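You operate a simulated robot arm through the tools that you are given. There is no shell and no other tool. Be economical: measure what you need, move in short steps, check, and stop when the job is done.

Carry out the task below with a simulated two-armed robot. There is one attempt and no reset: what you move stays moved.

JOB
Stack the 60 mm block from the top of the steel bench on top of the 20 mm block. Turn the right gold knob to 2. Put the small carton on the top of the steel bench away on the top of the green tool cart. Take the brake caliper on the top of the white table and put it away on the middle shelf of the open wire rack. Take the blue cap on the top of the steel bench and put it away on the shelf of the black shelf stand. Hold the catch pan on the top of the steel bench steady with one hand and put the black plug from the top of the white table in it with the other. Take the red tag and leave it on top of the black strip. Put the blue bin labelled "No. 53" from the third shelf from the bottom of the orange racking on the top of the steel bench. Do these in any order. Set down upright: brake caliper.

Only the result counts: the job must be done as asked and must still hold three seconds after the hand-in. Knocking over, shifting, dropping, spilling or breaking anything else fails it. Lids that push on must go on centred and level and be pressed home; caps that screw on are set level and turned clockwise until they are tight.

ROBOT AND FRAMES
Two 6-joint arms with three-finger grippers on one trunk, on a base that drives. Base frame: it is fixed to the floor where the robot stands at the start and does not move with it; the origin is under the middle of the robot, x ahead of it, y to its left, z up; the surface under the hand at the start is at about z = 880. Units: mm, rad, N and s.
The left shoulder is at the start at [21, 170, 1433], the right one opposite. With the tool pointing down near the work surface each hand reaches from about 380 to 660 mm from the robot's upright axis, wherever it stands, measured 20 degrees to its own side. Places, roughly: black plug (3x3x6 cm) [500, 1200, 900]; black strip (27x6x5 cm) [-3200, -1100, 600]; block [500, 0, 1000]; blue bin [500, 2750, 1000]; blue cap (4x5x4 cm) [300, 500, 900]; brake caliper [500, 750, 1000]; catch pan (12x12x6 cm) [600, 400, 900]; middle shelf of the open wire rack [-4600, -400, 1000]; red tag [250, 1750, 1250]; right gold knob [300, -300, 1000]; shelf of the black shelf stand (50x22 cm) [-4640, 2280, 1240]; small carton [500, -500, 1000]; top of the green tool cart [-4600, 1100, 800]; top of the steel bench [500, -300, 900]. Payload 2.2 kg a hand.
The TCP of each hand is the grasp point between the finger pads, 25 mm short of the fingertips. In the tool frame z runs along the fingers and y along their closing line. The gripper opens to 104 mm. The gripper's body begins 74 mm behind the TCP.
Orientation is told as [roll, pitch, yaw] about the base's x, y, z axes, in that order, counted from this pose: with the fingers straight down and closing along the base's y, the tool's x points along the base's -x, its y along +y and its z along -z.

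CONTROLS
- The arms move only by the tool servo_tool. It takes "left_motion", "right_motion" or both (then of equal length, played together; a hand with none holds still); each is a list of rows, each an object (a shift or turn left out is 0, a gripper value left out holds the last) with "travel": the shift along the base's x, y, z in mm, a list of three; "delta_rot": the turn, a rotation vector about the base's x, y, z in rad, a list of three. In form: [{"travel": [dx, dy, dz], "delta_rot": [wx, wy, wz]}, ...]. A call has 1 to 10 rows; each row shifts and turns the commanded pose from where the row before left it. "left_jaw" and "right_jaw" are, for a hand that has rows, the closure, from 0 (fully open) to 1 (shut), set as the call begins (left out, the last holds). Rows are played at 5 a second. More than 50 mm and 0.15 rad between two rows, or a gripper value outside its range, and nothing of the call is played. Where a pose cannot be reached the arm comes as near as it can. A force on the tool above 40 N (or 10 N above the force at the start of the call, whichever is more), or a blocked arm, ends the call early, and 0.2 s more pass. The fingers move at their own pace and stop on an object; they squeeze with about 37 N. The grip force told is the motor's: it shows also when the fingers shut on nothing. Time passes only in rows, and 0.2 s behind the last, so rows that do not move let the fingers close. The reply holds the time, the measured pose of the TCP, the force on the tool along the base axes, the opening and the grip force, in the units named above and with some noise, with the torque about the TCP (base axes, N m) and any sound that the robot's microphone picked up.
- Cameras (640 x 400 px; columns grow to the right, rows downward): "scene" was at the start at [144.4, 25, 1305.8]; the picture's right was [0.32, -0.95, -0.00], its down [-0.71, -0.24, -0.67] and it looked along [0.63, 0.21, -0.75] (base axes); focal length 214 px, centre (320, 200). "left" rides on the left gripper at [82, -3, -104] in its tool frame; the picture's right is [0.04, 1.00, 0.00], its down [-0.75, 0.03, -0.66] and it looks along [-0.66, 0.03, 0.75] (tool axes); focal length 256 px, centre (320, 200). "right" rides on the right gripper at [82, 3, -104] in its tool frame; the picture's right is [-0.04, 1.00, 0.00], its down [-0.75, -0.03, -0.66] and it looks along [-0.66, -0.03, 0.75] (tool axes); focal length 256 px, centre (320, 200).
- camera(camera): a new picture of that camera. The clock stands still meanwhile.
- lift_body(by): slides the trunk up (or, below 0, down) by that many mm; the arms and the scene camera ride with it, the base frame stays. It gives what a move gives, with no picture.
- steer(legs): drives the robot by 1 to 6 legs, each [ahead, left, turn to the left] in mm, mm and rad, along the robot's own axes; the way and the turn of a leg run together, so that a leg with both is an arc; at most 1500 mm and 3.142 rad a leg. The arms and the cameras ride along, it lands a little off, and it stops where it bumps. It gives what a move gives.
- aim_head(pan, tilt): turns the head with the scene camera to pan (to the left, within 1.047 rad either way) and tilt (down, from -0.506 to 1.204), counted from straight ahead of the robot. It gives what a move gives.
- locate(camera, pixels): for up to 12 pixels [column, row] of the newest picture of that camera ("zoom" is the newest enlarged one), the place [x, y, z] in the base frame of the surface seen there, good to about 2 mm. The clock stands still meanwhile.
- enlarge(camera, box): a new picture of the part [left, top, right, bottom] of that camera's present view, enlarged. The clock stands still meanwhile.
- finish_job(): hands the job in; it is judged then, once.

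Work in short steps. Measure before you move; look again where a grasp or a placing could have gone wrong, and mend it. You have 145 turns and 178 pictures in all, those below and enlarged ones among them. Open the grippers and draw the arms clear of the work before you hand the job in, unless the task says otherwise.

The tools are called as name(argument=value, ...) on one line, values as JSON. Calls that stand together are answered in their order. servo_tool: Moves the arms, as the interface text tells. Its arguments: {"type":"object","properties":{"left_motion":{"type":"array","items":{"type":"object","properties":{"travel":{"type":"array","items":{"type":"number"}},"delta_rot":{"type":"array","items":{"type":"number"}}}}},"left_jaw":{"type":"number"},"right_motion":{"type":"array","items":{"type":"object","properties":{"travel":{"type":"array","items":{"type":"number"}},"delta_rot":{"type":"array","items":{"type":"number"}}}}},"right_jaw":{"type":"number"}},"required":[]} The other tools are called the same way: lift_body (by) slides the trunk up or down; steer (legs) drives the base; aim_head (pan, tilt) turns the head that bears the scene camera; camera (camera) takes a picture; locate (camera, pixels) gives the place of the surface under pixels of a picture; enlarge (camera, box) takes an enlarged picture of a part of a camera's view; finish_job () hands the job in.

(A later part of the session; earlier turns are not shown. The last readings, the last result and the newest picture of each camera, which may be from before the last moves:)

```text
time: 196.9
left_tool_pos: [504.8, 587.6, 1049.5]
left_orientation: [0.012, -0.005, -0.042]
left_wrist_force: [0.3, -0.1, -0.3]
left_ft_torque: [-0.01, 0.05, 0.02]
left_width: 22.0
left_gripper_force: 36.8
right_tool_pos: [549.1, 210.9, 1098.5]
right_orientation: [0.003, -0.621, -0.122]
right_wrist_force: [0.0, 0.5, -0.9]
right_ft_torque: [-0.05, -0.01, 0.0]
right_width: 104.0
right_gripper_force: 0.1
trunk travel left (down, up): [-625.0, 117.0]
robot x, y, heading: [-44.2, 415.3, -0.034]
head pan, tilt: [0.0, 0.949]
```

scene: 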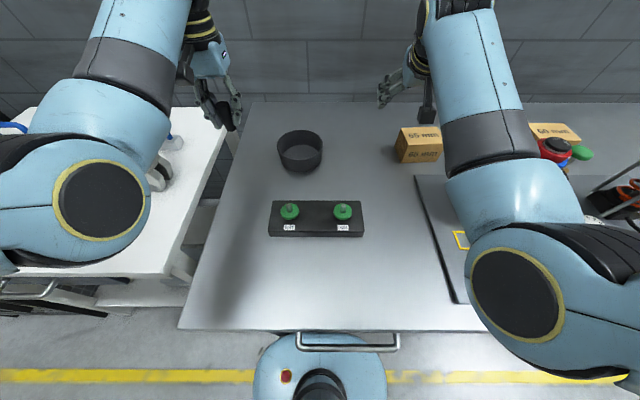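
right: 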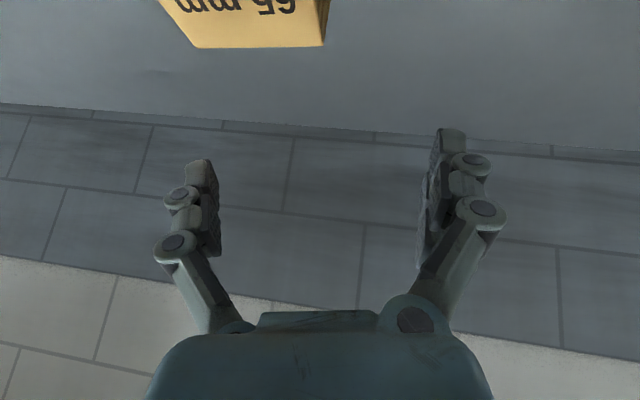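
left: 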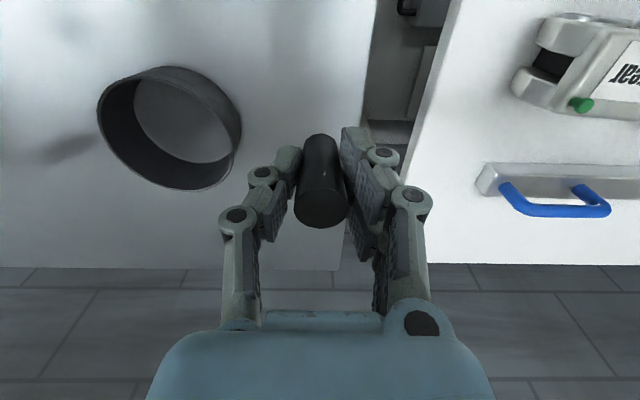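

The base slid against something on its left front; now the right hand moves freely again. Test further inward motion in the air.

servo_tool(right_motion=[{"travel": [0, 20, 0], "delta_rot": [0, 0, 0.03]}, {"travel": [0, 20, 0], "delta_rot": [0, 0, 0.03]}, {"travel": [0, 20, 0], "delta_rot": [0, 0, 0.03]}, {"travel": [0, 20, 0], "delta_rot": [0, 0, 0.03]}, {"travel": [0, 20, 0]}, {"travel": [0, 20, 0]}, {}])

aim_head(pan=0.5, tilt=0.95)

camera(camera="scene")

```text
time: 197.7
left_tool_pos: [506.1, 587.4, 1049.1]
left_orientation: [0.011, -0.002, -0.041]
left_wrist_force: [0.6, -0.6, -0.3]
left_ft_torque: [0.02, 0.01, 0.03]
left_width: 22.0
left_gripper_force: 37.0
right_tool_pos: [553.7, 195.8, 1087.4]
right_orientation: [-0.137, -0.617, -0.011]
right_wrist_force: [-1.1, 0.4, -0.6]
right_ft_torque: [0.02, -0.01, -0.01]
right_width: 104.0
right_gripper_force: 0.1
trunk travel left (down, up): [-625.0, 117.0]
robot x, y, heading: [-44.1, 412.7, -0.033]
head pan, tilt: [0.0, 0.949]
stopped in row 3 (right hand): the arm was blocked; the commanded pose is now the measured one
```

```text
time: 198.6
left_tool_pos: [506.5, 587.2, 1049.3]
left_orientation: [0.009, -0.003, -0.042]
left_wrist_force: [-0.3, 0.1, -0.5]
left_ft_torque: [-0.04, 0.01, 0.03]
left_width: 22.0
left_gripper_force: 37.3
right_tool_pos: [553.3, 195.6, 1087.7]
right_orientation: [-0.138, -0.618, -0.01]
right_wrist_force: [0.7, 0.7, -0.5]
right_ft_torque: [0.0, 0.03, 0.04]
right_width: 103.9
right_gripper_force: 0.0
trunk travel left (down, up): [-625.0, 117.0]
robot x, y, heading: [-46.5, 414.9, -0.037]
head pan, tilt: [0.499, 0.949]
```

```text
97 pictures are left
```

scene: 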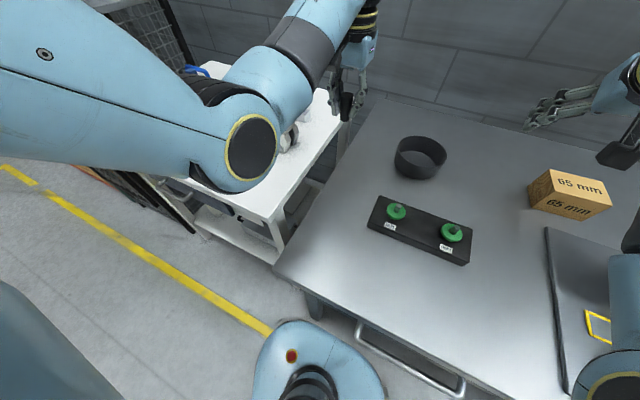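

Leaning straight forward is blocked past the shoulder line, so I'll use a lean along the forearm (forward-left, yaw +0.785) and grip the pan's far-right wall. First reset the right hand to vertical and reposition the base at about (-22,355), heading 0.

servo_tool(right_motion=[{"travel": [0, -10, 0], "delta_rot": [0, 0.14, 0]}, {"travel": [0, -10, 0], "delta_rot": [0, 0.14, 0]}, {"travel": [0, -10, 0], "delta_rot": [0, 0.14, 0]}, {"travel": [0, 0, 0], "delta_rot": [0, 0.14, 0]}, {"delta_rot": [0, 0.058, 0]}, {"delta_rot": [0.138, 0, 0]}, {"delta_rot": [0, 0, 0.01]}])

steer(legs=[[-15, 0, 0.035], [0, -60, 0], [35, 0, 0]])

```text
time: 200.2
left_tool_pos: [506.4, 587.4, 1047.7]
left_orientation: [0.011, -0.002, -0.04]
left_wrist_force: [0.2, 0.3, -0.8]
left_ft_torque: [-0.02, -0.01, -0.03]
left_width: 22.1
left_gripper_force: 37.4
right_tool_pos: [553.2, 169.5, 1087.9]
right_orientation: [-0.004, 0.0, 0.002]
right_wrist_force: [0.1, 0.4, -0.8]
right_ft_torque: [-0.04, 0.0, -0.01]
right_width: 103.8
right_gripper_force: 0.0
trunk travel left (down, up): [-625.0, 117.0]
robot x, y, heading: [-40.6, 418.5, -0.033]
head pan, tilt: [0.499, 0.949]
```

```text
time: 202.0
left_tool_pos: [519.9, 546.5, 1047.7]
left_orientation: [0.011, -0.003, -0.01]
left_wrist_force: [0.6, 0.4, 1.0]
left_ft_torque: [0.01, 0.05, 0.0]
left_width: 21.9
left_gripper_force: 36.6
right_tool_pos: [581.7, 128.7, 1087.1]
right_orientation: [-0.001, 0.001, 0.034]
right_wrist_force: [0.2, -0.3, -0.6]
right_ft_torque: [-0.02, 0.02, -0.01]
right_width: 103.8
right_gripper_force: 0.1
trunk travel left (down, up): [-625.0, 117.0]
robot x, y, heading: [-17.7, 353.7, 0.0]
head pan, tilt: [0.499, 0.949]
```

Base is free at (-18,354). Now yaw the right hand +0.75, then lean 0.5 toward forward-left while moving above (620,359).

servo_tool(right_motion=[{"travel": [0, 20, 0], "delta_rot": [0, 0, 0.125]}, {"travel": [0, 20, 0], "delta_rot": [0, 0, 0.125]}, {"travel": [0, 20, 0], "delta_rot": [0, 0, 0.125]}, {"travel": [0, 20, 0], "delta_rot": [0, 0, 0.125]}, {"travel": [0, 20, 0], "delta_rot": [0, 0, 0.125]}, {"travel": [0, 20, 0], "delta_rot": [0, 0, 0.125]}])

servo_tool(right_motion=[{"travel": [0, 20, -10], "delta_rot": [0.0707, -0.0707, 0]}, {"travel": [5, 20, -10], "delta_rot": [0.0707, -0.0707, 0]}, {"travel": [10, 20, -15], "delta_rot": [0.0707, -0.0707, 0]}, {"travel": [12, 25, -20], "delta_rot": [0.0707, -0.0707, 0]}, {"travel": [11, 25, -20], "delta_rot": [0.0707, -0.0707, 0]}, {}])

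camera(camera="right")

```text
time: 203.4
left_tool_pos: [519.4, 546.4, 1049.2]
left_orientation: [0.011, -0.004, -0.008]
left_wrist_force: [-0.3, 0.1, -0.1]
left_ft_torque: [0.0, -0.02, 0.04]
left_width: 21.9
left_gripper_force: 36.9
right_tool_pos: [579.6, 251.3, 1088.0]
right_orientation: [-0.002, 0.001, 0.787]
right_wrist_force: [0.7, 0.0, -1.1]
right_ft_torque: [-0.04, 0.01, 0.0]
right_width: 103.9
right_gripper_force: 0.1
trunk travel left (down, up): [-625.0, 117.0]
robot x, y, heading: [-27.9, 356.0, -0.005]
head pan, tilt: [0.499, 0.949]
```

```text
time: 204.8
left_tool_pos: [519.6, 544.3, 1049.6]
left_orientation: [0.011, -0.003, -0.008]
left_wrist_force: [0.3, -0.7, 0.0]
left_ft_torque: [0.01, 0.0, -0.02]
left_width: 22.1
left_gripper_force: 37.2
right_tool_pos: [624.7, 346.1, 1011.7]
right_orientation: [-0.017, -0.494, 0.78]
right_wrist_force: [-0.4, 0.3, -0.4]
right_ft_torque: [-0.01, -0.01, -0.02]
right_width: 104.0
right_gripper_force: 0.0
trunk travel left (down, up): [-625.0, 117.0]
robot x, y, heading: [-21.4, 355.8, 0.001]
head pan, tilt: [0.499, 0.949]
```

```text
96 pictures are left
```

right: 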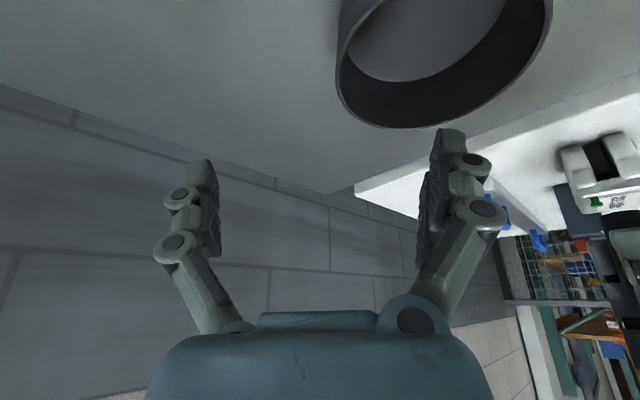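

The lean works. Move to (619.5,360) and descend to z 921 with open fingers straddling the far-right wall.

servo_tool(right_motion=[{"travel": [-2.5, 7, -30]}, {"travel": [-2.7, 6.9, -30]}, {"travel": [0, 0, -15]}, {"travel": [0, 0, -15]}, {}])

camera(camera="right")

aim_head(pan=0.05, tilt=0.85)

enlarge(camera="scene", box=[240, 100, 440, 225])

```text
time: 206.0
left_tool_pos: [519.4, 544.8, 1049.2]
left_orientation: [0.01, -0.003, -0.007]
left_wrist_force: [-0.5, 0.5, 0.4]
left_ft_torque: [0.02, 0.0, 0.03]
left_width: 22.1
left_gripper_force: 36.8
right_tool_pos: [612.1, 373.6, 921.4]
right_orientation: [-0.002, -0.499, 0.785]
right_wrist_force: [-0.8, 0.1, 0.4]
right_ft_torque: [0.0, -0.01, 0.03]
right_width: 103.9
right_gripper_force: 0.0
trunk travel left (down, up): [-625.0, 117.0]
robot x, y, heading: [-22.3, 352.9, -0.004]
head pan, tilt: [0.499, 0.949]
```

```text
95 pictures are left
```

right: 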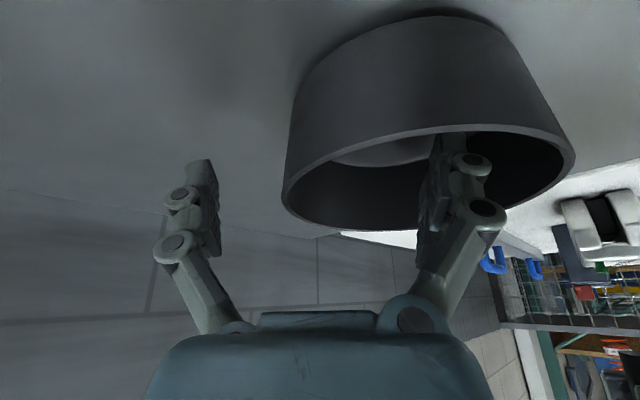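

```text
time: 206.9
left_tool_pos: [518.9, 544.1, 1049.7]
left_orientation: [0.009, -0.003, -0.009]
left_wrist_force: [-0.6, -0.3, 0.3]
left_ft_torque: [0.04, -0.02, 0.0]
left_width: 21.9
left_gripper_force: 37.4
right_tool_pos: [612.1, 370.7, 921.5]
right_orientation: [-0.002, -0.499, 0.782]
right_wrist_force: [0.5, 0.0, 0.1]
right_ft_torque: [-0.03, -0.01, -0.01]
right_width: 103.8
right_gripper_force: 0.0
trunk travel left (down, up): [-625.0, 117.0]
robot x, y, heading: [-21.2, 354.2, -0.002]
head pan, tilt: [0.051, 0.85]
```

```text
3.20 times, centred on (340, 162) of scene
```

zoom: 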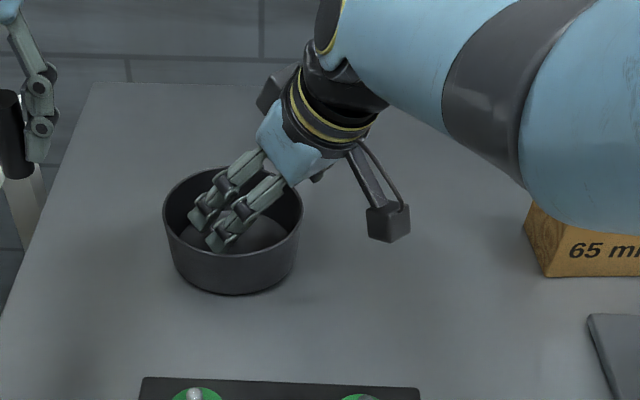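

TCP settled at (612,372); shift (+7.4,−12) to centre the wall between fingers, then close.

servo_tool(right_motion=[{"travel": [3.7, -6, 0]}, {"travel": [3.7, -6, 0]}, {}, {}])

servo_tool(right_jaw=1, right_motion=[{}, {}, {}, {}, {}])

camera(camera="right")

enlarge(camera="scene", box=[240, 100, 440, 225])

```text
time: 207.9
left_tool_pos: [518.8, 546.1, 1048.7]
left_orientation: [0.01, -0.001, -0.008]
left_wrist_force: [-0.2, 0.0, 0.0]
left_ft_torque: [-0.01, 0.0, -0.04]
left_width: 21.9
left_gripper_force: 37.1
right_tool_pos: [620.5, 360.5, 921.2]
right_orientation: [-0.002, -0.498, 0.783]
right_wrist_force: [-0.2, 0.4, -0.4]
right_ft_torque: [-0.01, -0.01, 0.02]
right_width: 103.9
right_gripper_force: 0.1
trunk travel left (down, up): [-625.0, 117.0]
robot x, y, heading: [-22.4, 354.5, 0.0]
head pan, tilt: [0.051, 0.85]
```

```text
time: 209.1
left_tool_pos: [520.1, 545.2, 1048.4]
left_orientation: [0.01, -0.002, -0.008]
left_wrist_force: [0.4, -0.1, -0.8]
left_ft_torque: [0.01, 0.0, 0.02]
left_width: 21.9
left_gripper_force: 37.1
right_tool_pos: [620.3, 360.4, 921.5]
right_orientation: [-0.002, -0.497, 0.782]
right_wrist_force: [-0.3, -0.3, 0.1]
right_ft_torque: [-0.04, -0.04, -0.01]
right_width: 6.3
right_gripper_force: 32.4
trunk travel left (down, up): [-625.0, 117.0]
robot x, y, heading: [-22.9, 354.8, 0.002]
head pan, tilt: [0.051, 0.85]
```

```text
93 pictures are left
```

right: 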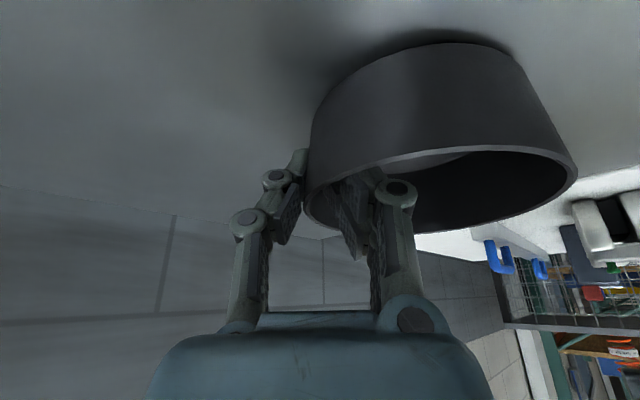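

```text
3.20 times, centred on (340, 162) of scene
```

zoom: 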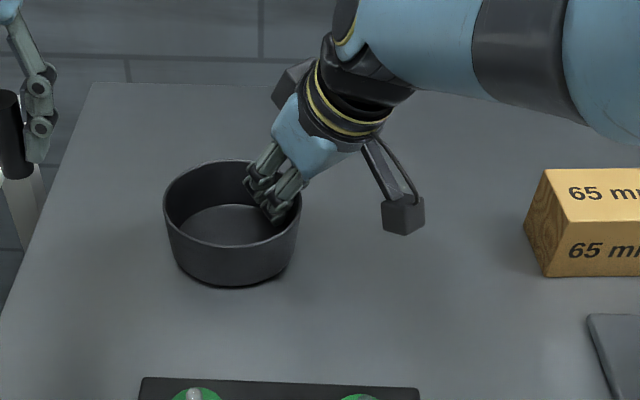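

The pan wall is gripped (6 mm). Yaw the left hand −0.78 so its body clears the right one, and bring the plug above (558,421).

servo_tool(left_motion=[{"delta_rot": [0, 0, -0.13]}, {"delta_rot": [0, 0, -0.13]}, {"travel": [8, -25, 0], "delta_rot": [0, 0, -0.13]}, {"travel": [8, -25, 0], "delta_rot": [0, 0, -0.13]}, {"travel": [8, -25, 0], "delta_rot": [0, 0, -0.13]}, {"travel": [8, -25, 0], "delta_rot": [0, 0, -0.13]}, {"travel": [6, -24, 0]}, {}, {}])

camera(camera="left")

enlarge(camera="scene", box=[220, 60, 420, 185])

```text
time: 211.1
left_tool_pos: [561.5, 435.4, 1047.2]
left_orientation: [0.021, 0.006, -0.775]
left_wrist_force: [-0.3, -0.2, 0.0]
left_ft_torque: [0.03, 0.03, -0.02]
left_width: 22.1
left_gripper_force: 36.8
right_tool_pos: [620.6, 360.0, 921.0]
right_orientation: [-0.003, -0.498, 0.784]
right_wrist_force: [-0.2, 1.0, 0.1]
right_ft_torque: [-0.06, -0.04, -0.01]
right_width: 5.8
right_gripper_force: 32.0
trunk travel left (down, up): [-625.0, 117.0]
robot x, y, heading: [-21.2, 352.9, -0.002]
head pan, tilt: [0.051, 0.85]
```

```text
91 pictures are left
```

left: 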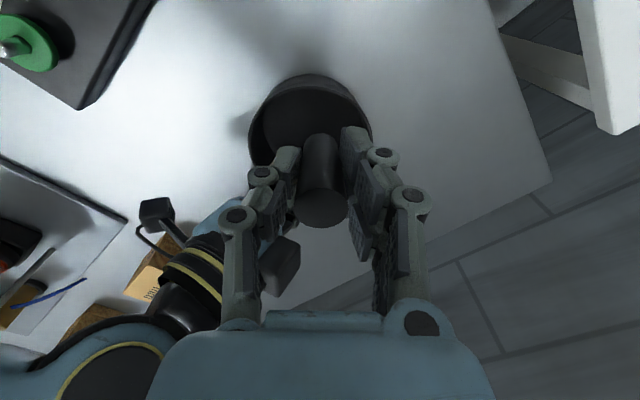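

```text
3.20 times, centred on (320, 122) of scene
```

zoom: 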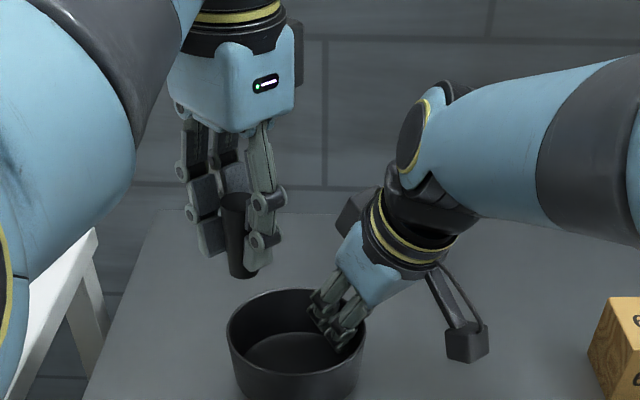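

Clear. Lower to z≈985 and verify alignment above the pan.

servo_tool(left_motion=[{"travel": [-3, -10, -20]}, {"travel": [0, 0, -20]}, {"travel": [0, 0, -20]}, {}, {}])

enlarge(camera="left", box=[200, 40, 440, 240])

enlarge(camera="scene", box=[220, 60, 420, 185])

```text
time: 212.3
left_tool_pos: [559.7, 422.7, 991.3]
left_orientation: [0.025, -0.001, -0.776]
left_wrist_force: [-0.4, 0.2, -0.6]
left_ft_torque: [0.0, 0.02, 0.02]
left_width: 21.7
left_gripper_force: 37.0
right_tool_pos: [621.2, 360.0, 920.5]
right_orientation: [-0.002, -0.495, 0.784]
right_wrist_force: [-0.6, -0.7, -0.8]
right_ft_torque: [-0.01, -0.06, 0.01]
right_width: 6.1
right_gripper_force: 32.0
trunk travel left (down, up): [-625.0, 117.0]
robot x, y, heading: [-23.8, 352.3, 0.001]
head pan, tilt: [0.051, 0.85]
```

```text
2.00 times, centred on (320, 140) of left
```

zoom: 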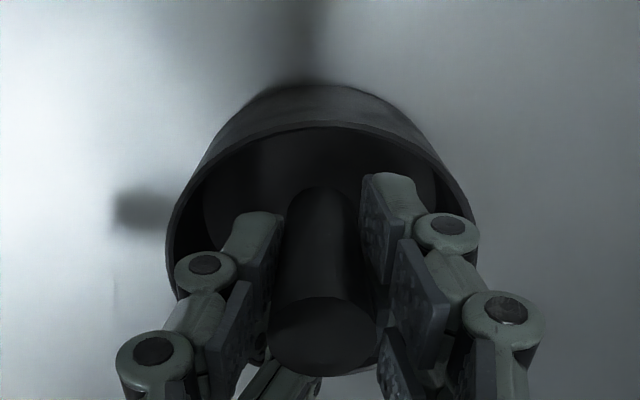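

```text
3.20 times, centred on (320, 122) of scene
```

zoom: 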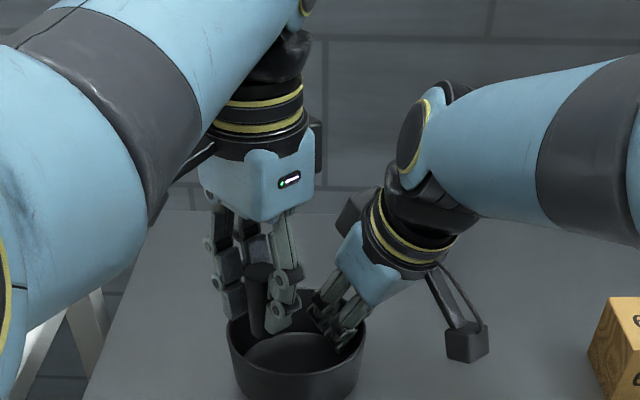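

Plug is over the pan interior. Lower to z≈933, then feel for the floor.

servo_tool(left_motion=[{"travel": [0, 0, -18]}, {"travel": [0, 0, -18]}, {"travel": [0, 0, -16]}, {}, {}])

servo_tool(left_motion=[{"travel": [0, 0, -3]}, {"travel": [0, 0, -3]}, {"travel": [0, 0, -3]}, {}])

enlarge(camera="left", box=[200, 40, 440, 240])

```text
time: 212.9
left_tool_pos: [552.2, 415.3, 957.8]
left_orientation: [0.012, 0.004, -0.783]
left_wrist_force: [-7.3, 0.7, 18.1]
left_ft_torque: [0.0, 0.51, -0.02]
left_width: 22.0
left_gripper_force: 36.7
right_tool_pos: [622.3, 358.4, 922.6]
right_orientation: [-0.007, -0.502, 0.786]
right_wrist_force: [0.7, 0.9, -0.4]
right_ft_torque: [-0.5, 0.17, -0.22]
right_width: 6.0
right_gripper_force: 31.9
trunk travel left (down, up): [-625.0, 117.0]
robot x, y, heading: [-24.5, 352.4, 0.002]
head pan, tilt: [0.051, 0.85]
stopped in row 3 (left hand): the force on the tool passed its limit at 56 N (the readings are from after the stop); the commanded pose is now the measured one
```

```text
time: 213.4
left_tool_pos: [555.2, 413.7, 957.0]
left_orientation: [0.014, 0.0, -0.786]
left_wrist_force: [-9.2, 1.6, 17.4]
left_ft_torque: [0.02, 0.51, -0.02]
left_width: 21.7
left_gripper_force: 36.9
right_tool_pos: [620.8, 357.6, 921.4]
right_orientation: [-0.012, -0.504, 0.785]
right_wrist_force: [3.3, -0.1, -1.1]
right_ft_torque: [-0.51, 0.11, -0.37]
right_width: 6.1
right_gripper_force: 31.9
trunk travel left (down, up): [-625.0, 117.0]
robot x, y, heading: [-18.9, 356.1, -0.001]
head pan, tilt: [0.051, 0.85]
stopped in row 2 (left hand): the force on the tool passed its limit at 45 N (the readings are from after the stop); the commanded pose is now the measured one
```

```text
2.00 times, centred on (320, 140) of left
```

zoom: 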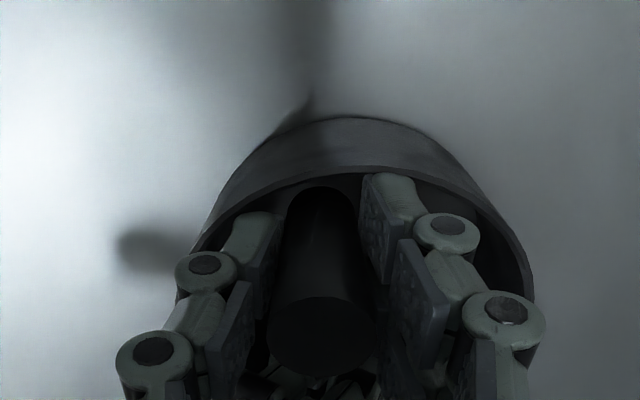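

The left finger knuckle rests on the rim. Rise, shift toward the pan centre to (567,413), and check alignment before lowering again.

servo_tool(left_motion=[{"travel": [2, 2, 15]}, {"travel": [5, 0, 15]}, {"travel": [5, -3, 0]}, {}, {}])

enlarge(camera="left", box=[200, 40, 440, 240])

enlarge(camera="scene", box=[260, 90, 380, 180])

```text
time: 214.6
left_tool_pos: [567.3, 413.8, 986.6]
left_orientation: [0.012, 0.001, -0.785]
left_wrist_force: [0.1, -0.3, 0.1]
left_ft_torque: [0.02, -0.03, 0.03]
left_width: 22.1
left_gripper_force: 37.0
right_tool_pos: [621.3, 358.1, 922.2]
right_orientation: [-0.013, -0.503, 0.784]
right_wrist_force: [0.9, 0.4, 4.4]
right_ft_torque: [-0.11, 0.08, 0.01]
right_width: 5.8
right_gripper_force: 32.4
trunk travel left (down, up): [-625.0, 117.0]
robot x, y, heading: [-24.2, 355.8, 0.001]
head pan, tilt: [0.051, 0.85]
```

```text
2.00 times, centred on (320, 140) of left
```

zoom: 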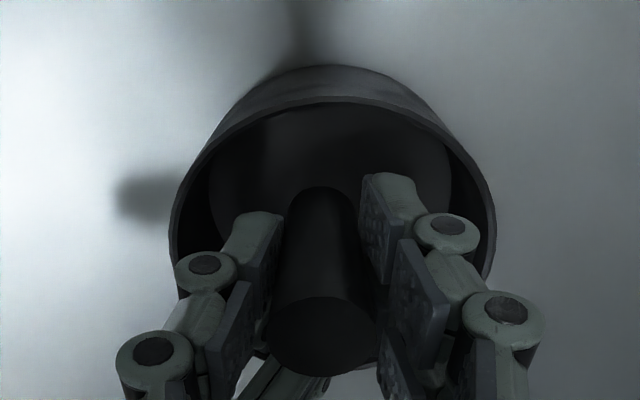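

```text
4.44 times, centred on (320, 135) of scene
```

zoom: 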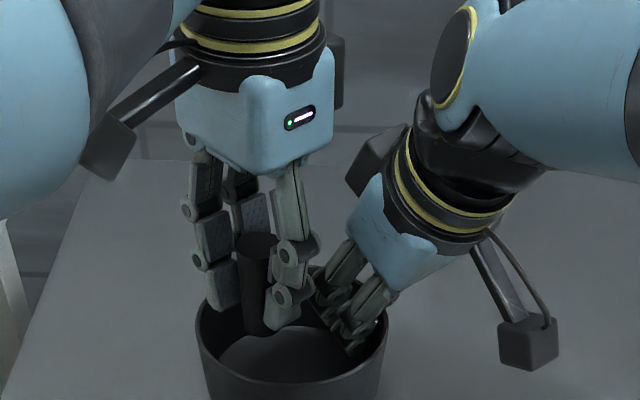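

The stop at z 957 was likely the left gripper's side box meeting the right one. I'll rise, yaw the left hand to +0.2 (boxes point apart), lean it 0.12 outward, and come in at (572,423).

servo_tool(left_motion=[{"travel": [0, 5, 30]}, {"travel": [0, 5, 30], "delta_rot": [0, 0, 0.14]}, {"delta_rot": [0, 0, 0.14]}, {"delta_rot": [0, 0, 0.14]}, {"delta_rot": [0, 0, 0.14]}, {"delta_rot": [0, 0, 0.14]}, {"delta_rot": [0, 0, 0.14]}, {"delta_rot": [0, 0, 0.145]}, {"delta_rot": [-0.12, 0, 0]}, {}])

servo_tool(left_motion=[{"travel": [4, 0, -20]}, {"travel": [0, 0, -20]}, {}, {}])

enlarge(camera="scene", box=[260, 90, 380, 180])

camera(camera="left")

```text
time: 216.8
left_tool_pos: [567.2, 422.4, 1045.9]
left_orientation: [-0.107, 0.027, 0.2]
left_wrist_force: [0.0, 0.2, 0.4]
left_ft_torque: [0.05, 0.0, 0.01]
left_width: 22.1
left_gripper_force: 37.3
right_tool_pos: [622.8, 358.5, 921.4]
right_orientation: [-0.011, -0.502, 0.785]
right_wrist_force: [1.7, 0.9, 6.7]
right_ft_torque: [-0.08, 0.06, 0.01]
right_width: 5.8
right_gripper_force: 32.1
trunk travel left (down, up): [-625.0, 117.0]
robot x, y, heading: [-24.7, 355.2, 0.006]
head pan, tilt: [0.051, 0.85]
```

```text
time: 217.8
left_tool_pos: [570.4, 423.7, 1006.8]
left_orientation: [-0.105, 0.026, 0.2]
left_wrist_force: [0.3, -0.2, -0.6]
left_ft_torque: [0.03, 0.0, 0.01]
left_width: 21.8
left_gripper_force: 36.9
right_tool_pos: [624.0, 358.2, 921.4]
right_orientation: [-0.011, -0.5, 0.786]
right_wrist_force: [0.3, -0.1, 6.0]
right_ft_torque: [-0.08, 0.09, 0.01]
right_width: 5.8
right_gripper_force: 32.0
trunk travel left (down, up): [-625.0, 117.0]
robot x, y, heading: [-18.4, 349.9, 0.003]
head pan, tilt: [0.051, 0.85]
```

```text
4.44 times, centred on (320, 135) of scene
```

zoom: 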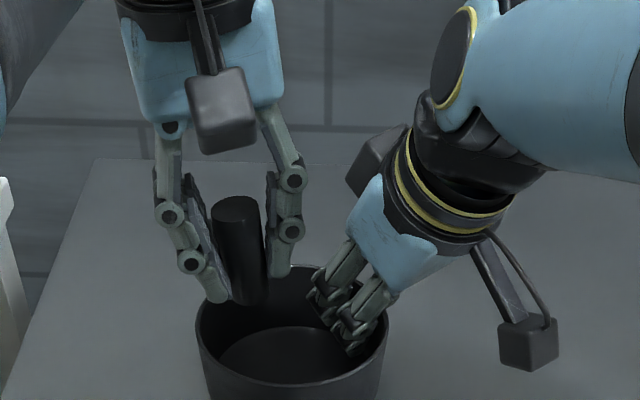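

```text
83 pictures are left
```

left: 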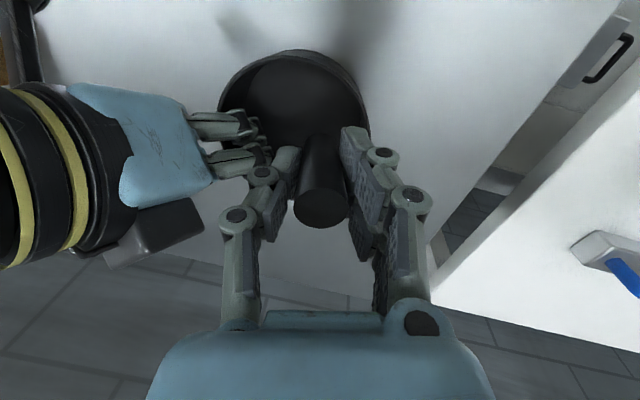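

Clear view; descend 45 mm and check forces.

servo_tool(left_motion=[{"travel": [0, -1, -15]}, {"travel": [0, -1, -15]}, {"travel": [0, -1, -15]}, {}, {}])

enlarge(camera="scene", box=[260, 90, 380, 180])

camera(camera="left")

```text
time: 219.0
left_tool_pos: [570.8, 419.4, 962.8]
left_orientation: [-0.104, 0.023, 0.201]
left_wrist_force: [-0.5, -0.2, -1.1]
left_ft_torque: [0.01, 0.0, -0.02]
left_width: 21.8
left_gripper_force: 37.6
right_tool_pos: [622.3, 358.6, 921.1]
right_orientation: [-0.01, -0.501, 0.784]
right_wrist_force: [-0.5, -0.3, 5.4]
right_ft_torque: [-0.1, 0.06, 0.02]
right_width: 6.2
right_gripper_force: 32.6
trunk travel left (down, up): [-625.0, 117.0]
robot x, y, heading: [-20.7, 350.3, 0.002]
head pan, tilt: [0.051, 0.85]
```

```text
4.44 times, centred on (320, 135) of scene
```

zoom: 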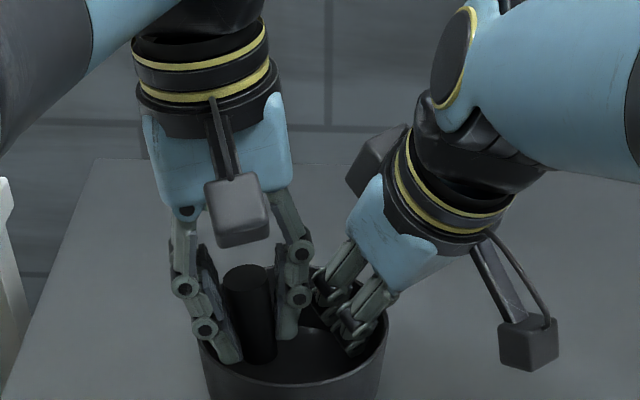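

```text
81 pictures are left
```

left: 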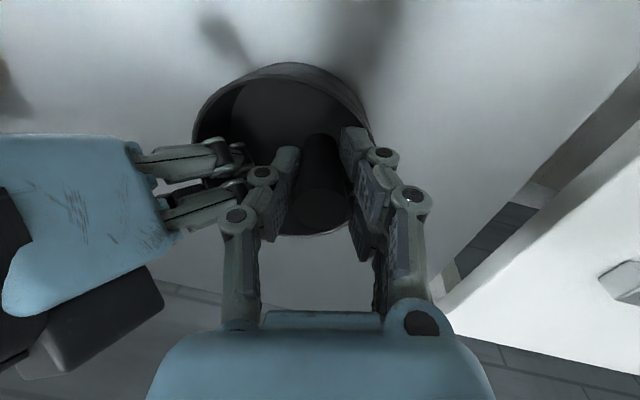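

Still free. Lower another 26 mm in small steps.

servo_tool(left_motion=[{"travel": [0, -1, -8]}, {"travel": [0, -1, -8]}, {"travel": [0, 0, -5]}, {"travel": [0, 0, -5]}, {}])

enlarge(camera="left", box=[180, 40, 420, 240])

```text
time: 219.5
left_tool_pos: [572.8, 419.4, 958.9]
left_orientation: [-0.104, 0.023, 0.199]
left_wrist_force: [-10.2, 2.0, 21.7]
left_ft_torque: [0.33, 0.78, 0.05]
left_width: 22.0
left_gripper_force: 36.7
right_tool_pos: [621.8, 357.3, 922.9]
right_orientation: [-0.015, -0.504, 0.783]
right_wrist_force: [5.0, 1.9, -1.3]
right_ft_torque: [-0.6, 0.4, -0.67]
right_width: 5.7
right_gripper_force: 32.2
trunk travel left (down, up): [-625.0, 117.0]
robot x, y, heading: [-24.0, 353.1, 0.002]
head pan, tilt: [0.051, 0.85]
stopped in row 2 (left hand): the force on the tool passed its limit at 51 N (the readings are from after the stop); the commanded pose is now the measured one
```

```text
2.00 times, centred on (300, 140) of left
```

zoom: 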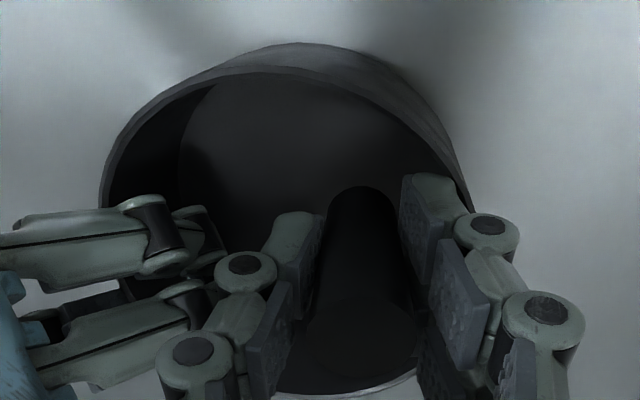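

The fingertips meet the rim (tips at 934 vs rim 931), so the grip must be more central and across. Rise, return to yaw −0.785 with a small outward lean, and enter at (567,413), where tips fit inside the rim.

servo_tool(left_motion=[{"travel": [0, 4, 30]}, {"travel": [0, 4, 30], "delta_rot": [0.105, -0.02, 0]}, {"delta_rot": [0, 0, -0.14]}, {"delta_rot": [0, 0, -0.14]}, {"delta_rot": [0, 0, -0.14]}, {"delta_rot": [0, 0, -0.14]}, {"delta_rot": [0, 0, -0.14]}, {"delta_rot": [0, 0, -0.14]}, {"delta_rot": [0, 0, -0.145]}, {"delta_rot": [-0.085, -0.085, 0]}])

servo_tool(left_motion=[{"travel": [-4, -8, -15]}, {"travel": [0, -4, -15]}, {}, {}])

camera(camera="left")

```text
time: 221.7
left_tool_pos: [573.1, 428.5, 1015.1]
left_orientation: [-0.006, -0.139, -0.789]
left_wrist_force: [-0.2, 0.3, -0.6]
left_ft_torque: [-0.03, 0.01, -0.02]
left_width: 22.0
left_gripper_force: 37.1
right_tool_pos: [622.0, 356.9, 921.5]
right_orientation: [-0.016, -0.502, 0.784]
right_wrist_force: [0.4, -1.6, 9.9]
right_ft_torque: [-0.15, 0.13, 0.03]
right_width: 6.1
right_gripper_force: 32.8
trunk travel left (down, up): [-625.0, 117.0]
robot x, y, heading: [-19.8, 352.3, -0.001]
head pan, tilt: [0.051, 0.85]
```

```text
time: 222.7
left_tool_pos: [568.2, 413.4, 986.0]
left_orientation: [-0.005, -0.136, -0.787]
left_wrist_force: [0.1, 0.4, 0.1]
left_ft_torque: [0.03, 0.02, 0.0]
left_width: 21.9
left_gripper_force: 36.8
right_tool_pos: [621.7, 356.0, 921.5]
right_orientation: [-0.013, -0.503, 0.785]
right_wrist_force: [0.6, -0.4, 9.6]
right_ft_torque: [-0.09, 0.11, 0.0]
right_width: 5.9
right_gripper_force: 31.5
trunk travel left (down, up): [-625.0, 117.0]
robot x, y, heading: [-21.8, 354.7, -0.005]
head pan, tilt: [0.051, 0.85]
```

```text
79 pictures are left
```

left: 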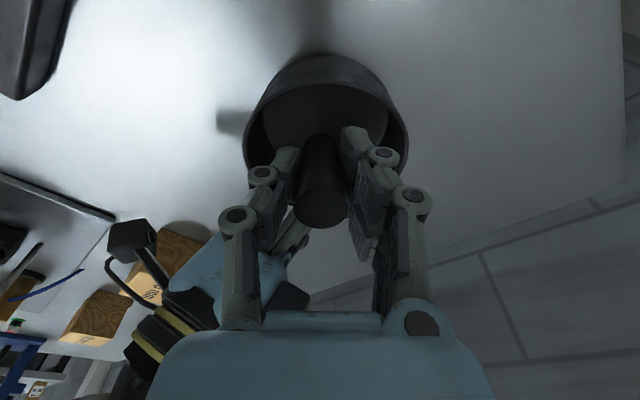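

Centred in the pan. Lower in steps.

servo_tool(left_motion=[{"travel": [0, 0, -10]}, {"travel": [0, 0, -10]}, {"travel": [0, 0, -8]}, {"travel": [0, 0, -8]}, {}])

enlarge(camera="left", box=[200, 40, 440, 240])

enlarge(camera="scene", box=[260, 90, 380, 180])

```text
time: 223.9
left_tool_pos: [569.3, 415.5, 949.8]
left_orientation: [-0.004, -0.138, -0.786]
left_wrist_force: [0.6, 0.5, 0.1]
left_ft_torque: [-0.01, 0.02, -0.01]
left_width: 22.1
left_gripper_force: 37.0
right_tool_pos: [622.7, 355.6, 921.2]
right_orientation: [-0.015, -0.503, 0.786]
right_wrist_force: [1.1, -0.4, 9.6]
right_ft_torque: [-0.06, 0.06, 0.02]
right_width: 6.1
right_gripper_force: 31.9
trunk travel left (down, up): [-625.0, 117.0]
robot x, y, heading: [-27.6, 354.7, -0.003]
head pan, tilt: [0.051, 0.85]
```

```text
2.00 times, centred on (320, 140) of left
```

zoom: 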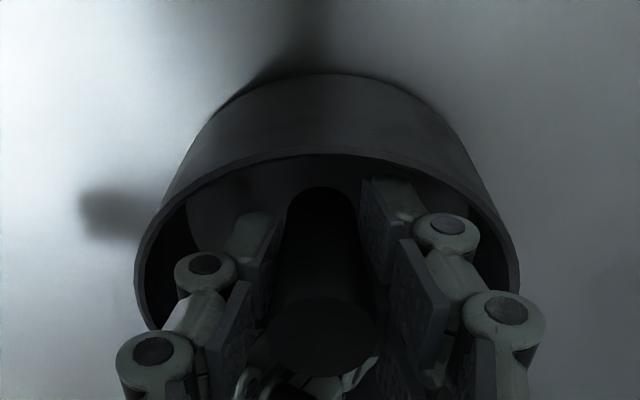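

```text
4.44 times, centred on (320, 135) of scene
```

zoom: 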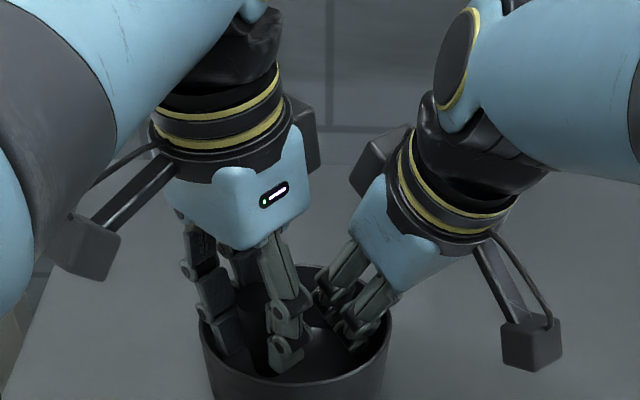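

Inside now with no force. Continue down.

servo_tool(left_motion=[{"travel": [0, 0, -7]}, {"travel": [0, 0, -6]}, {"travel": [0, 0, -4]}, {"travel": [0, 0, -3]}, {}])

enlarge(camera="left", box=[200, 40, 440, 240])

```text
time: 225.1
left_tool_pos: [569.7, 414.5, 930.6]
left_orientation: [-0.006, -0.14, -0.786]
left_wrist_force: [0.7, -5.2, 2.3]
left_ft_torque: [0.08, -0.03, -0.13]
left_width: 21.9
left_gripper_force: 36.8
right_tool_pos: [623.0, 357.4, 921.7]
right_orientation: [-0.013, -0.503, 0.785]
right_wrist_force: [0.7, 4.4, 8.5]
right_ft_torque: [-0.49, 0.18, -0.07]
right_width: 5.9
right_gripper_force: 31.8
trunk travel left (down, up): [-625.0, 117.0]
robot x, y, heading: [-22.9, 356.9, -0.002]
head pan, tilt: [0.051, 0.85]
```

```text
2.00 times, centred on (320, 140) of left
```

zoom: 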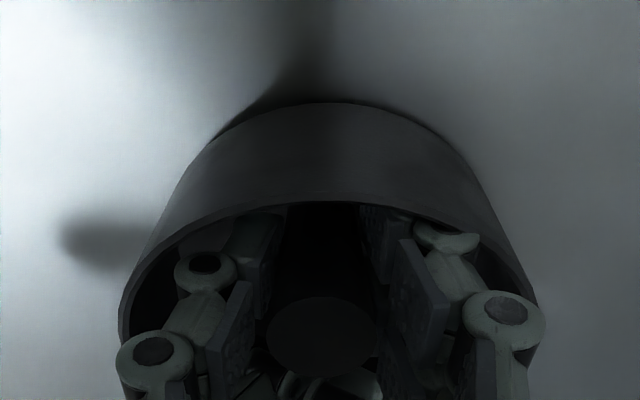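

Plug is ~5 mm above the pan floor. Open just to ~28 mm to release, then rise straight.

servo_tool(left_jaw=0.73, left_motion=[{"travel": [-1, -2, -1]}, {}, {}])

servo_tool(left_motion=[{"travel": [-1, 1, 12]}, {"travel": [-1, 1, 15]}, {"travel": [-2, 2, 20]}, {"travel": [-4, 4, 30]}, {"travel": [-4, 8, 30]}])

camera(camera="left")

```text
time: 225.9
left_tool_pos: [568.2, 412.1, 928.4]
left_orientation: [-0.004, -0.138, -0.787]
left_wrist_force: [1.2, -5.2, 4.9]
left_ft_torque: [0.13, -0.07, -0.16]
left_width: 27.1
left_gripper_force: 0.0
right_tool_pos: [621.8, 357.6, 920.5]
right_orientation: [-0.014, -0.503, 0.785]
right_wrist_force: [1.1, 4.9, 8.9]
right_ft_torque: [-0.37, 0.23, -0.08]
right_width: 6.2
right_gripper_force: 32.1
trunk travel left (down, up): [-625.0, 117.0]
robot x, y, heading: [-21.8, 352.0, -0.003]
head pan, tilt: [0.051, 0.85]
```

```text
time: 227.1
left_tool_pos: [560.2, 433.6, 1038.0]
left_orientation: [0.002, -0.137, -0.782]
left_wrist_force: [0.5, -0.3, 0.5]
left_ft_torque: [0.01, -0.03, 0.03]
left_width: 27.9
left_gripper_force: 0.0
right_tool_pos: [622.4, 356.3, 920.2]
right_orientation: [-0.017, -0.504, 0.788]
right_wrist_force: [0.0, 2.9, 8.0]
right_ft_torque: [0.1, -0.1, -0.03]
right_width: 6.0
right_gripper_force: 32.3
trunk travel left (down, up): [-625.0, 117.0]
robot x, y, heading: [-23.6, 355.3, -0.003]
head pan, tilt: [0.051, 0.85]
```

```text
75 pictures are left
```

left: 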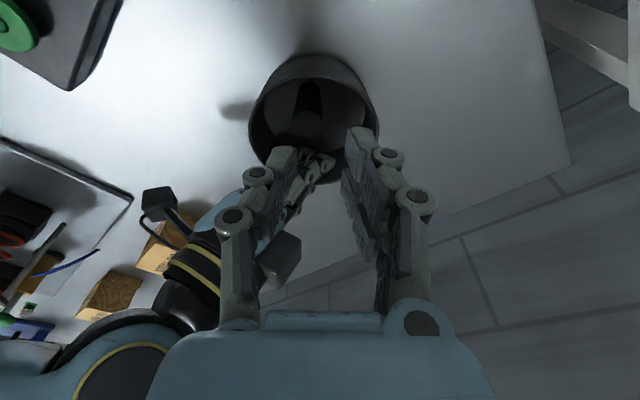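

The plug stands in the pan. Open the right hand just partway, then raise it straight up.

servo_tool(right_jaw=0.68, right_motion=[{}, {}, {}])

servo_tool(right_motion=[{"travel": [0, 0, 15]}, {"travel": [0, 0, 20]}, {"travel": [0, 0, 25]}, {"travel": [-5, -20, 30]}, {"travel": [-5, -30, 20]}, {"travel": [-10, -40, 0]}, {"travel": [-10, -40, 0]}])

enlarge(camera="scene", box=[260, 90, 380, 180])

```text
time: 227.9
left_tool_pos: [561.5, 434.4, 1036.2]
left_orientation: [0.0, -0.131, -0.782]
left_wrist_force: [0.1, 0.5, 0.1]
left_ft_torque: [0.02, 0.01, 0.01]
left_width: 28.2
left_gripper_force: 0.1
right_tool_pos: [623.4, 356.9, 919.4]
right_orientation: [-0.014, -0.502, 0.784]
right_wrist_force: [0.2, 0.4, 0.7]
right_ft_torque: [0.0, -0.03, 0.01]
right_width: 33.5
right_gripper_force: 0.2
trunk travel left (down, up): [-625.0, 117.0]
robot x, y, heading: [-26.4, 353.2, -0.003]
head pan, tilt: [0.051, 0.85]
```

```text
time: 229.5
left_tool_pos: [559.3, 434.1, 1035.8]
left_orientation: [-0.003, -0.131, -0.781]
left_wrist_force: [-0.4, -0.7, -1.0]
left_ft_torque: [0.0, 0.02, 0.01]
left_width: 28.1
left_gripper_force: 0.2
right_tool_pos: [680.5, 247.2, 993.9]
right_orientation: [-0.012, -0.503, 0.782]
right_wrist_force: [-0.5, 0.3, 0.1]
right_ft_torque: [0.04, 0.04, 0.03]
right_width: 33.2
right_gripper_force: 0.1
right hand out of reach, approached as far as the arm can: row 1, 2, 3, 4, 5, 6, 7
trunk travel left (down, up): [-625.0, 117.0]
robot x, y, heading: [-25.9, 352.8, 0.001]
head pan, tilt: [0.051, 0.85]
```

```text
4.44 times, centred on (320, 135) of scene
```

zoom: 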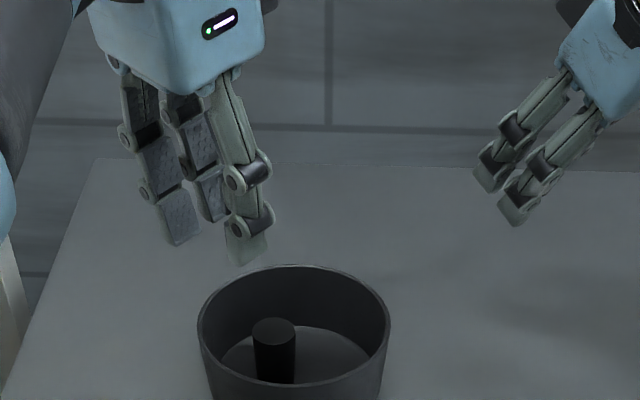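

The plug is upright in the pan. Now reset both hands to tool-down, then go to the orange racking for bin No. 53.

servo_tool(left_jaw=0, right_jaw=0, left_motion=[{"travel": [0, 10, 0], "delta_rot": [0, 0, 0.13]}, {"travel": [0, 10, 0], "delta_rot": [0, 0, 0.13]}, {"travel": [0, 10, 0], "delta_rot": [0, 0, 0.13]}, {"travel": [0, 10, 0], "delta_rot": [0, 0, 0.13]}, {"travel": [0, 10, 0], "delta_rot": [0, 0, 0.13]}, {"travel": [0, 10, 0], "delta_rot": [0, 0, 0.131]}, {"travel": [0, 10, 0], "delta_rot": [0, 0.131, 0]}, {"travel": [0, 20, 0]}, {"travel": [0, 20, 0]}, {}], right_motion=[{"travel": [-10, -5, 5], "delta_rot": [0, 0, -0.13]}, {"travel": [-10, -10, 5], "delta_rot": [0, 0, -0.13]}, {"travel": [-10, -10, 5], "delta_rot": [0, 0, -0.13]}, {"travel": [-10, -10, 5], "delta_rot": [0, 0, -0.13]}, {"travel": [-10, -10, 5], "delta_rot": [0, 0, -0.13]}, {"travel": [-10, -10, 5], "delta_rot": [0, 0, -0.132]}, {"travel": [0, -10, 5], "delta_rot": [0, 0.13, 0]}, {"travel": [0, -10, 5], "delta_rot": [0, 0.13, 0]}, {"travel": [0, -10, 5], "delta_rot": [0, 0.13, 0]}, {"travel": [0, -10, 5], "delta_rot": [0, 0.113, 0]}])

lift_body(by=110)

steer(legs=[[-420, 0, 0], [0, 1400, 0], [0, 950, 0]])

aim_head(pan=0.15, tilt=0.4)

camera(camera="scene")

```text
time: 231.7
left_tool_pos: [555.3, 538.9, 1035.6]
left_orientation: [-0.006, -0.005, -0.004]
left_wrist_force: [0.6, -0.6, -0.3]
left_ft_torque: [0.02, 0.0, -0.02]
left_width: 103.9
left_gripper_force: 0.0
right_tool_pos: [629.4, 152.1, 1030.8]
right_orientation: [-0.011, 0.004, 0.003]
right_wrist_force: [-0.2, 0.6, 0.5]
right_ft_torque: [0.01, -0.01, 0.02]
right_width: 103.8
right_gripper_force: 0.1
right hand out of reach, approached as far as the arm can: row 1, 2, 3, 4, 5, 6, 7, 8, 9, 10
trunk travel left (down, up): [-625.0, 117.0]
robot x, y, heading: [-26.1, 357.0, 0.001]
head pan, tilt: [0.051, 0.85]
```

```text
time: 233.1
left_tool_pos: [555.6, 539.0, 1144.9]
left_orientation: [-0.007, -0.005, -0.006]
left_wrist_force: [-0.3, 0.4, 0.2]
left_ft_torque: [0.0, 0.0, 0.02]
left_width: 103.9
left_gripper_force: 0.0
right_tool_pos: [630.3, 151.3, 1139.2]
right_orientation: [-0.014, 0.001, 0.003]
right_wrist_force: [-0.7, -0.3, -0.1]
right_ft_torque: [0.01, -0.02, 0.01]
right_width: 103.9
right_gripper_force: 0.0
trunk travel left (down, up): [-735.0, 7.0]
robot x, y, heading: [-25.5, 352.1, 0.001]
head pan, tilt: [0.051, 0.85]
```

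```text
time: 246.8
left_tool_pos: [137.5, 2863.8, 1145.3]
left_orientation: [-0.008, -0.005, -0.024]
left_wrist_force: [-0.1, -0.6, 0.3]
left_ft_torque: [-0.02, -0.01, 0.02]
left_width: 103.9
left_gripper_force: 0.0
right_tool_pos: [203.8, 2475.0, 1141.5]
right_orientation: [-0.013, 0.001, -0.018]
right_wrist_force: [-0.9, 0.0, -0.2]
right_ft_torque: [-0.01, 0.0, 0.01]
right_width: 103.9
right_gripper_force: 0.0
trunk travel left (down, up): [-735.0, 7.0]
robot x, y, heading: [-446.1, 2691.6, -0.017]
head pan, tilt: [0.051, 0.85]
```

```text
time: 247.7
left_tool_pos: [138.6, 2864.3, 1146.5]
left_orientation: [-0.006, -0.005, -0.024]
left_wrist_force: [0.0, 1.0, 0.4]
left_ft_torque: [0.0, 0.01, 0.03]
left_width: 103.9
left_gripper_force: 0.0
right_tool_pos: [203.7, 2475.3, 1140.8]
right_orientation: [-0.014, 0.0, -0.017]
right_wrist_force: [0.0, -0.4, 0.9]
right_ft_torque: [-0.02, 0.01, -0.02]
right_width: 104.1
right_gripper_force: 0.1
trunk travel left (down, up): [-735.0, 7.0]
robot x, y, heading: [-444.3, 2688.3, -0.02]
head pan, tilt: [0.15, 0.4]
```

```text
73 pictures are left
```

scene: 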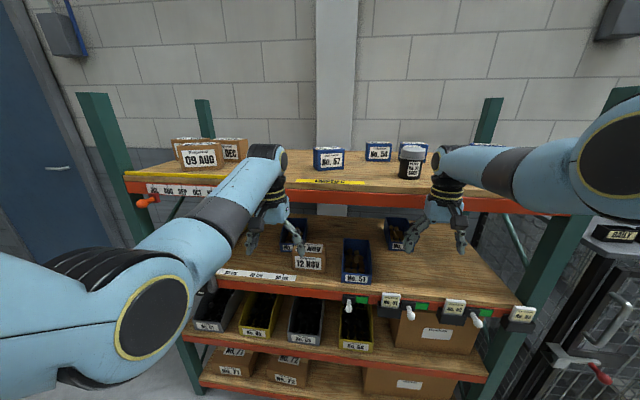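

Third shelf holds blue bins near (357,262), (292,235), (397,233). Zoom to read the labels.

enlarge(camera="scene", box=[260, 200, 440, 310])

aim_head(pan=-0.8, tilt=0.35)

camera(camera="scene")

```text
3.56 times, centred on (350, 255) of scene
```

zoom: 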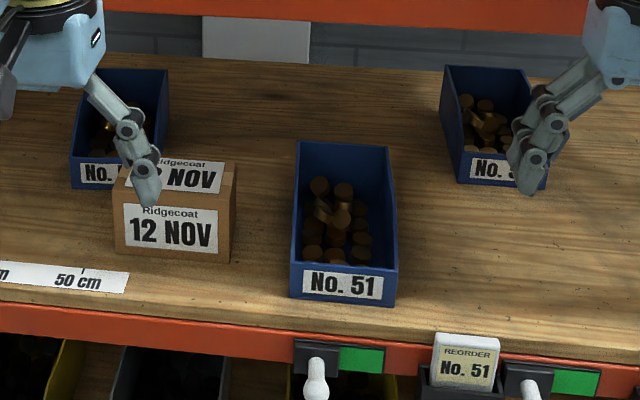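

```text
time: 248.9
left_tool_pos: [138.1, 2862.9, 1145.2]
left_orientation: [-0.007, -0.006, -0.023]
left_wrist_force: [0.4, 0.7, -0.3]
left_ft_torque: [0.03, 0.0, 0.02]
left_width: 103.8
left_gripper_force: 0.0
right_tool_pos: [202.4, 2475.6, 1140.1]
right_orientation: [-0.015, 0.002, -0.019]
right_wrist_force: [0.8, -0.9, -0.3]
right_ft_torque: [0.02, 0.0, 0.02]
right_width: 104.1
right_gripper_force: 0.1
trunk travel left (down, up): [-735.0, 7.0]
robot x, y, heading: [-447.8, 2689.2, -0.015]
head pan, tilt: [-0.799, 0.351]
```

```text
71 pictures are left
```

scene: 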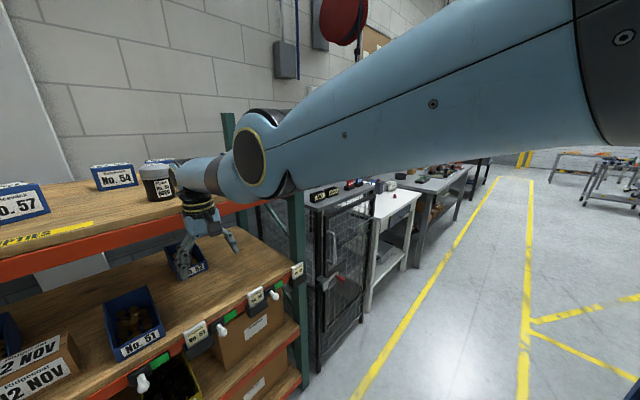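

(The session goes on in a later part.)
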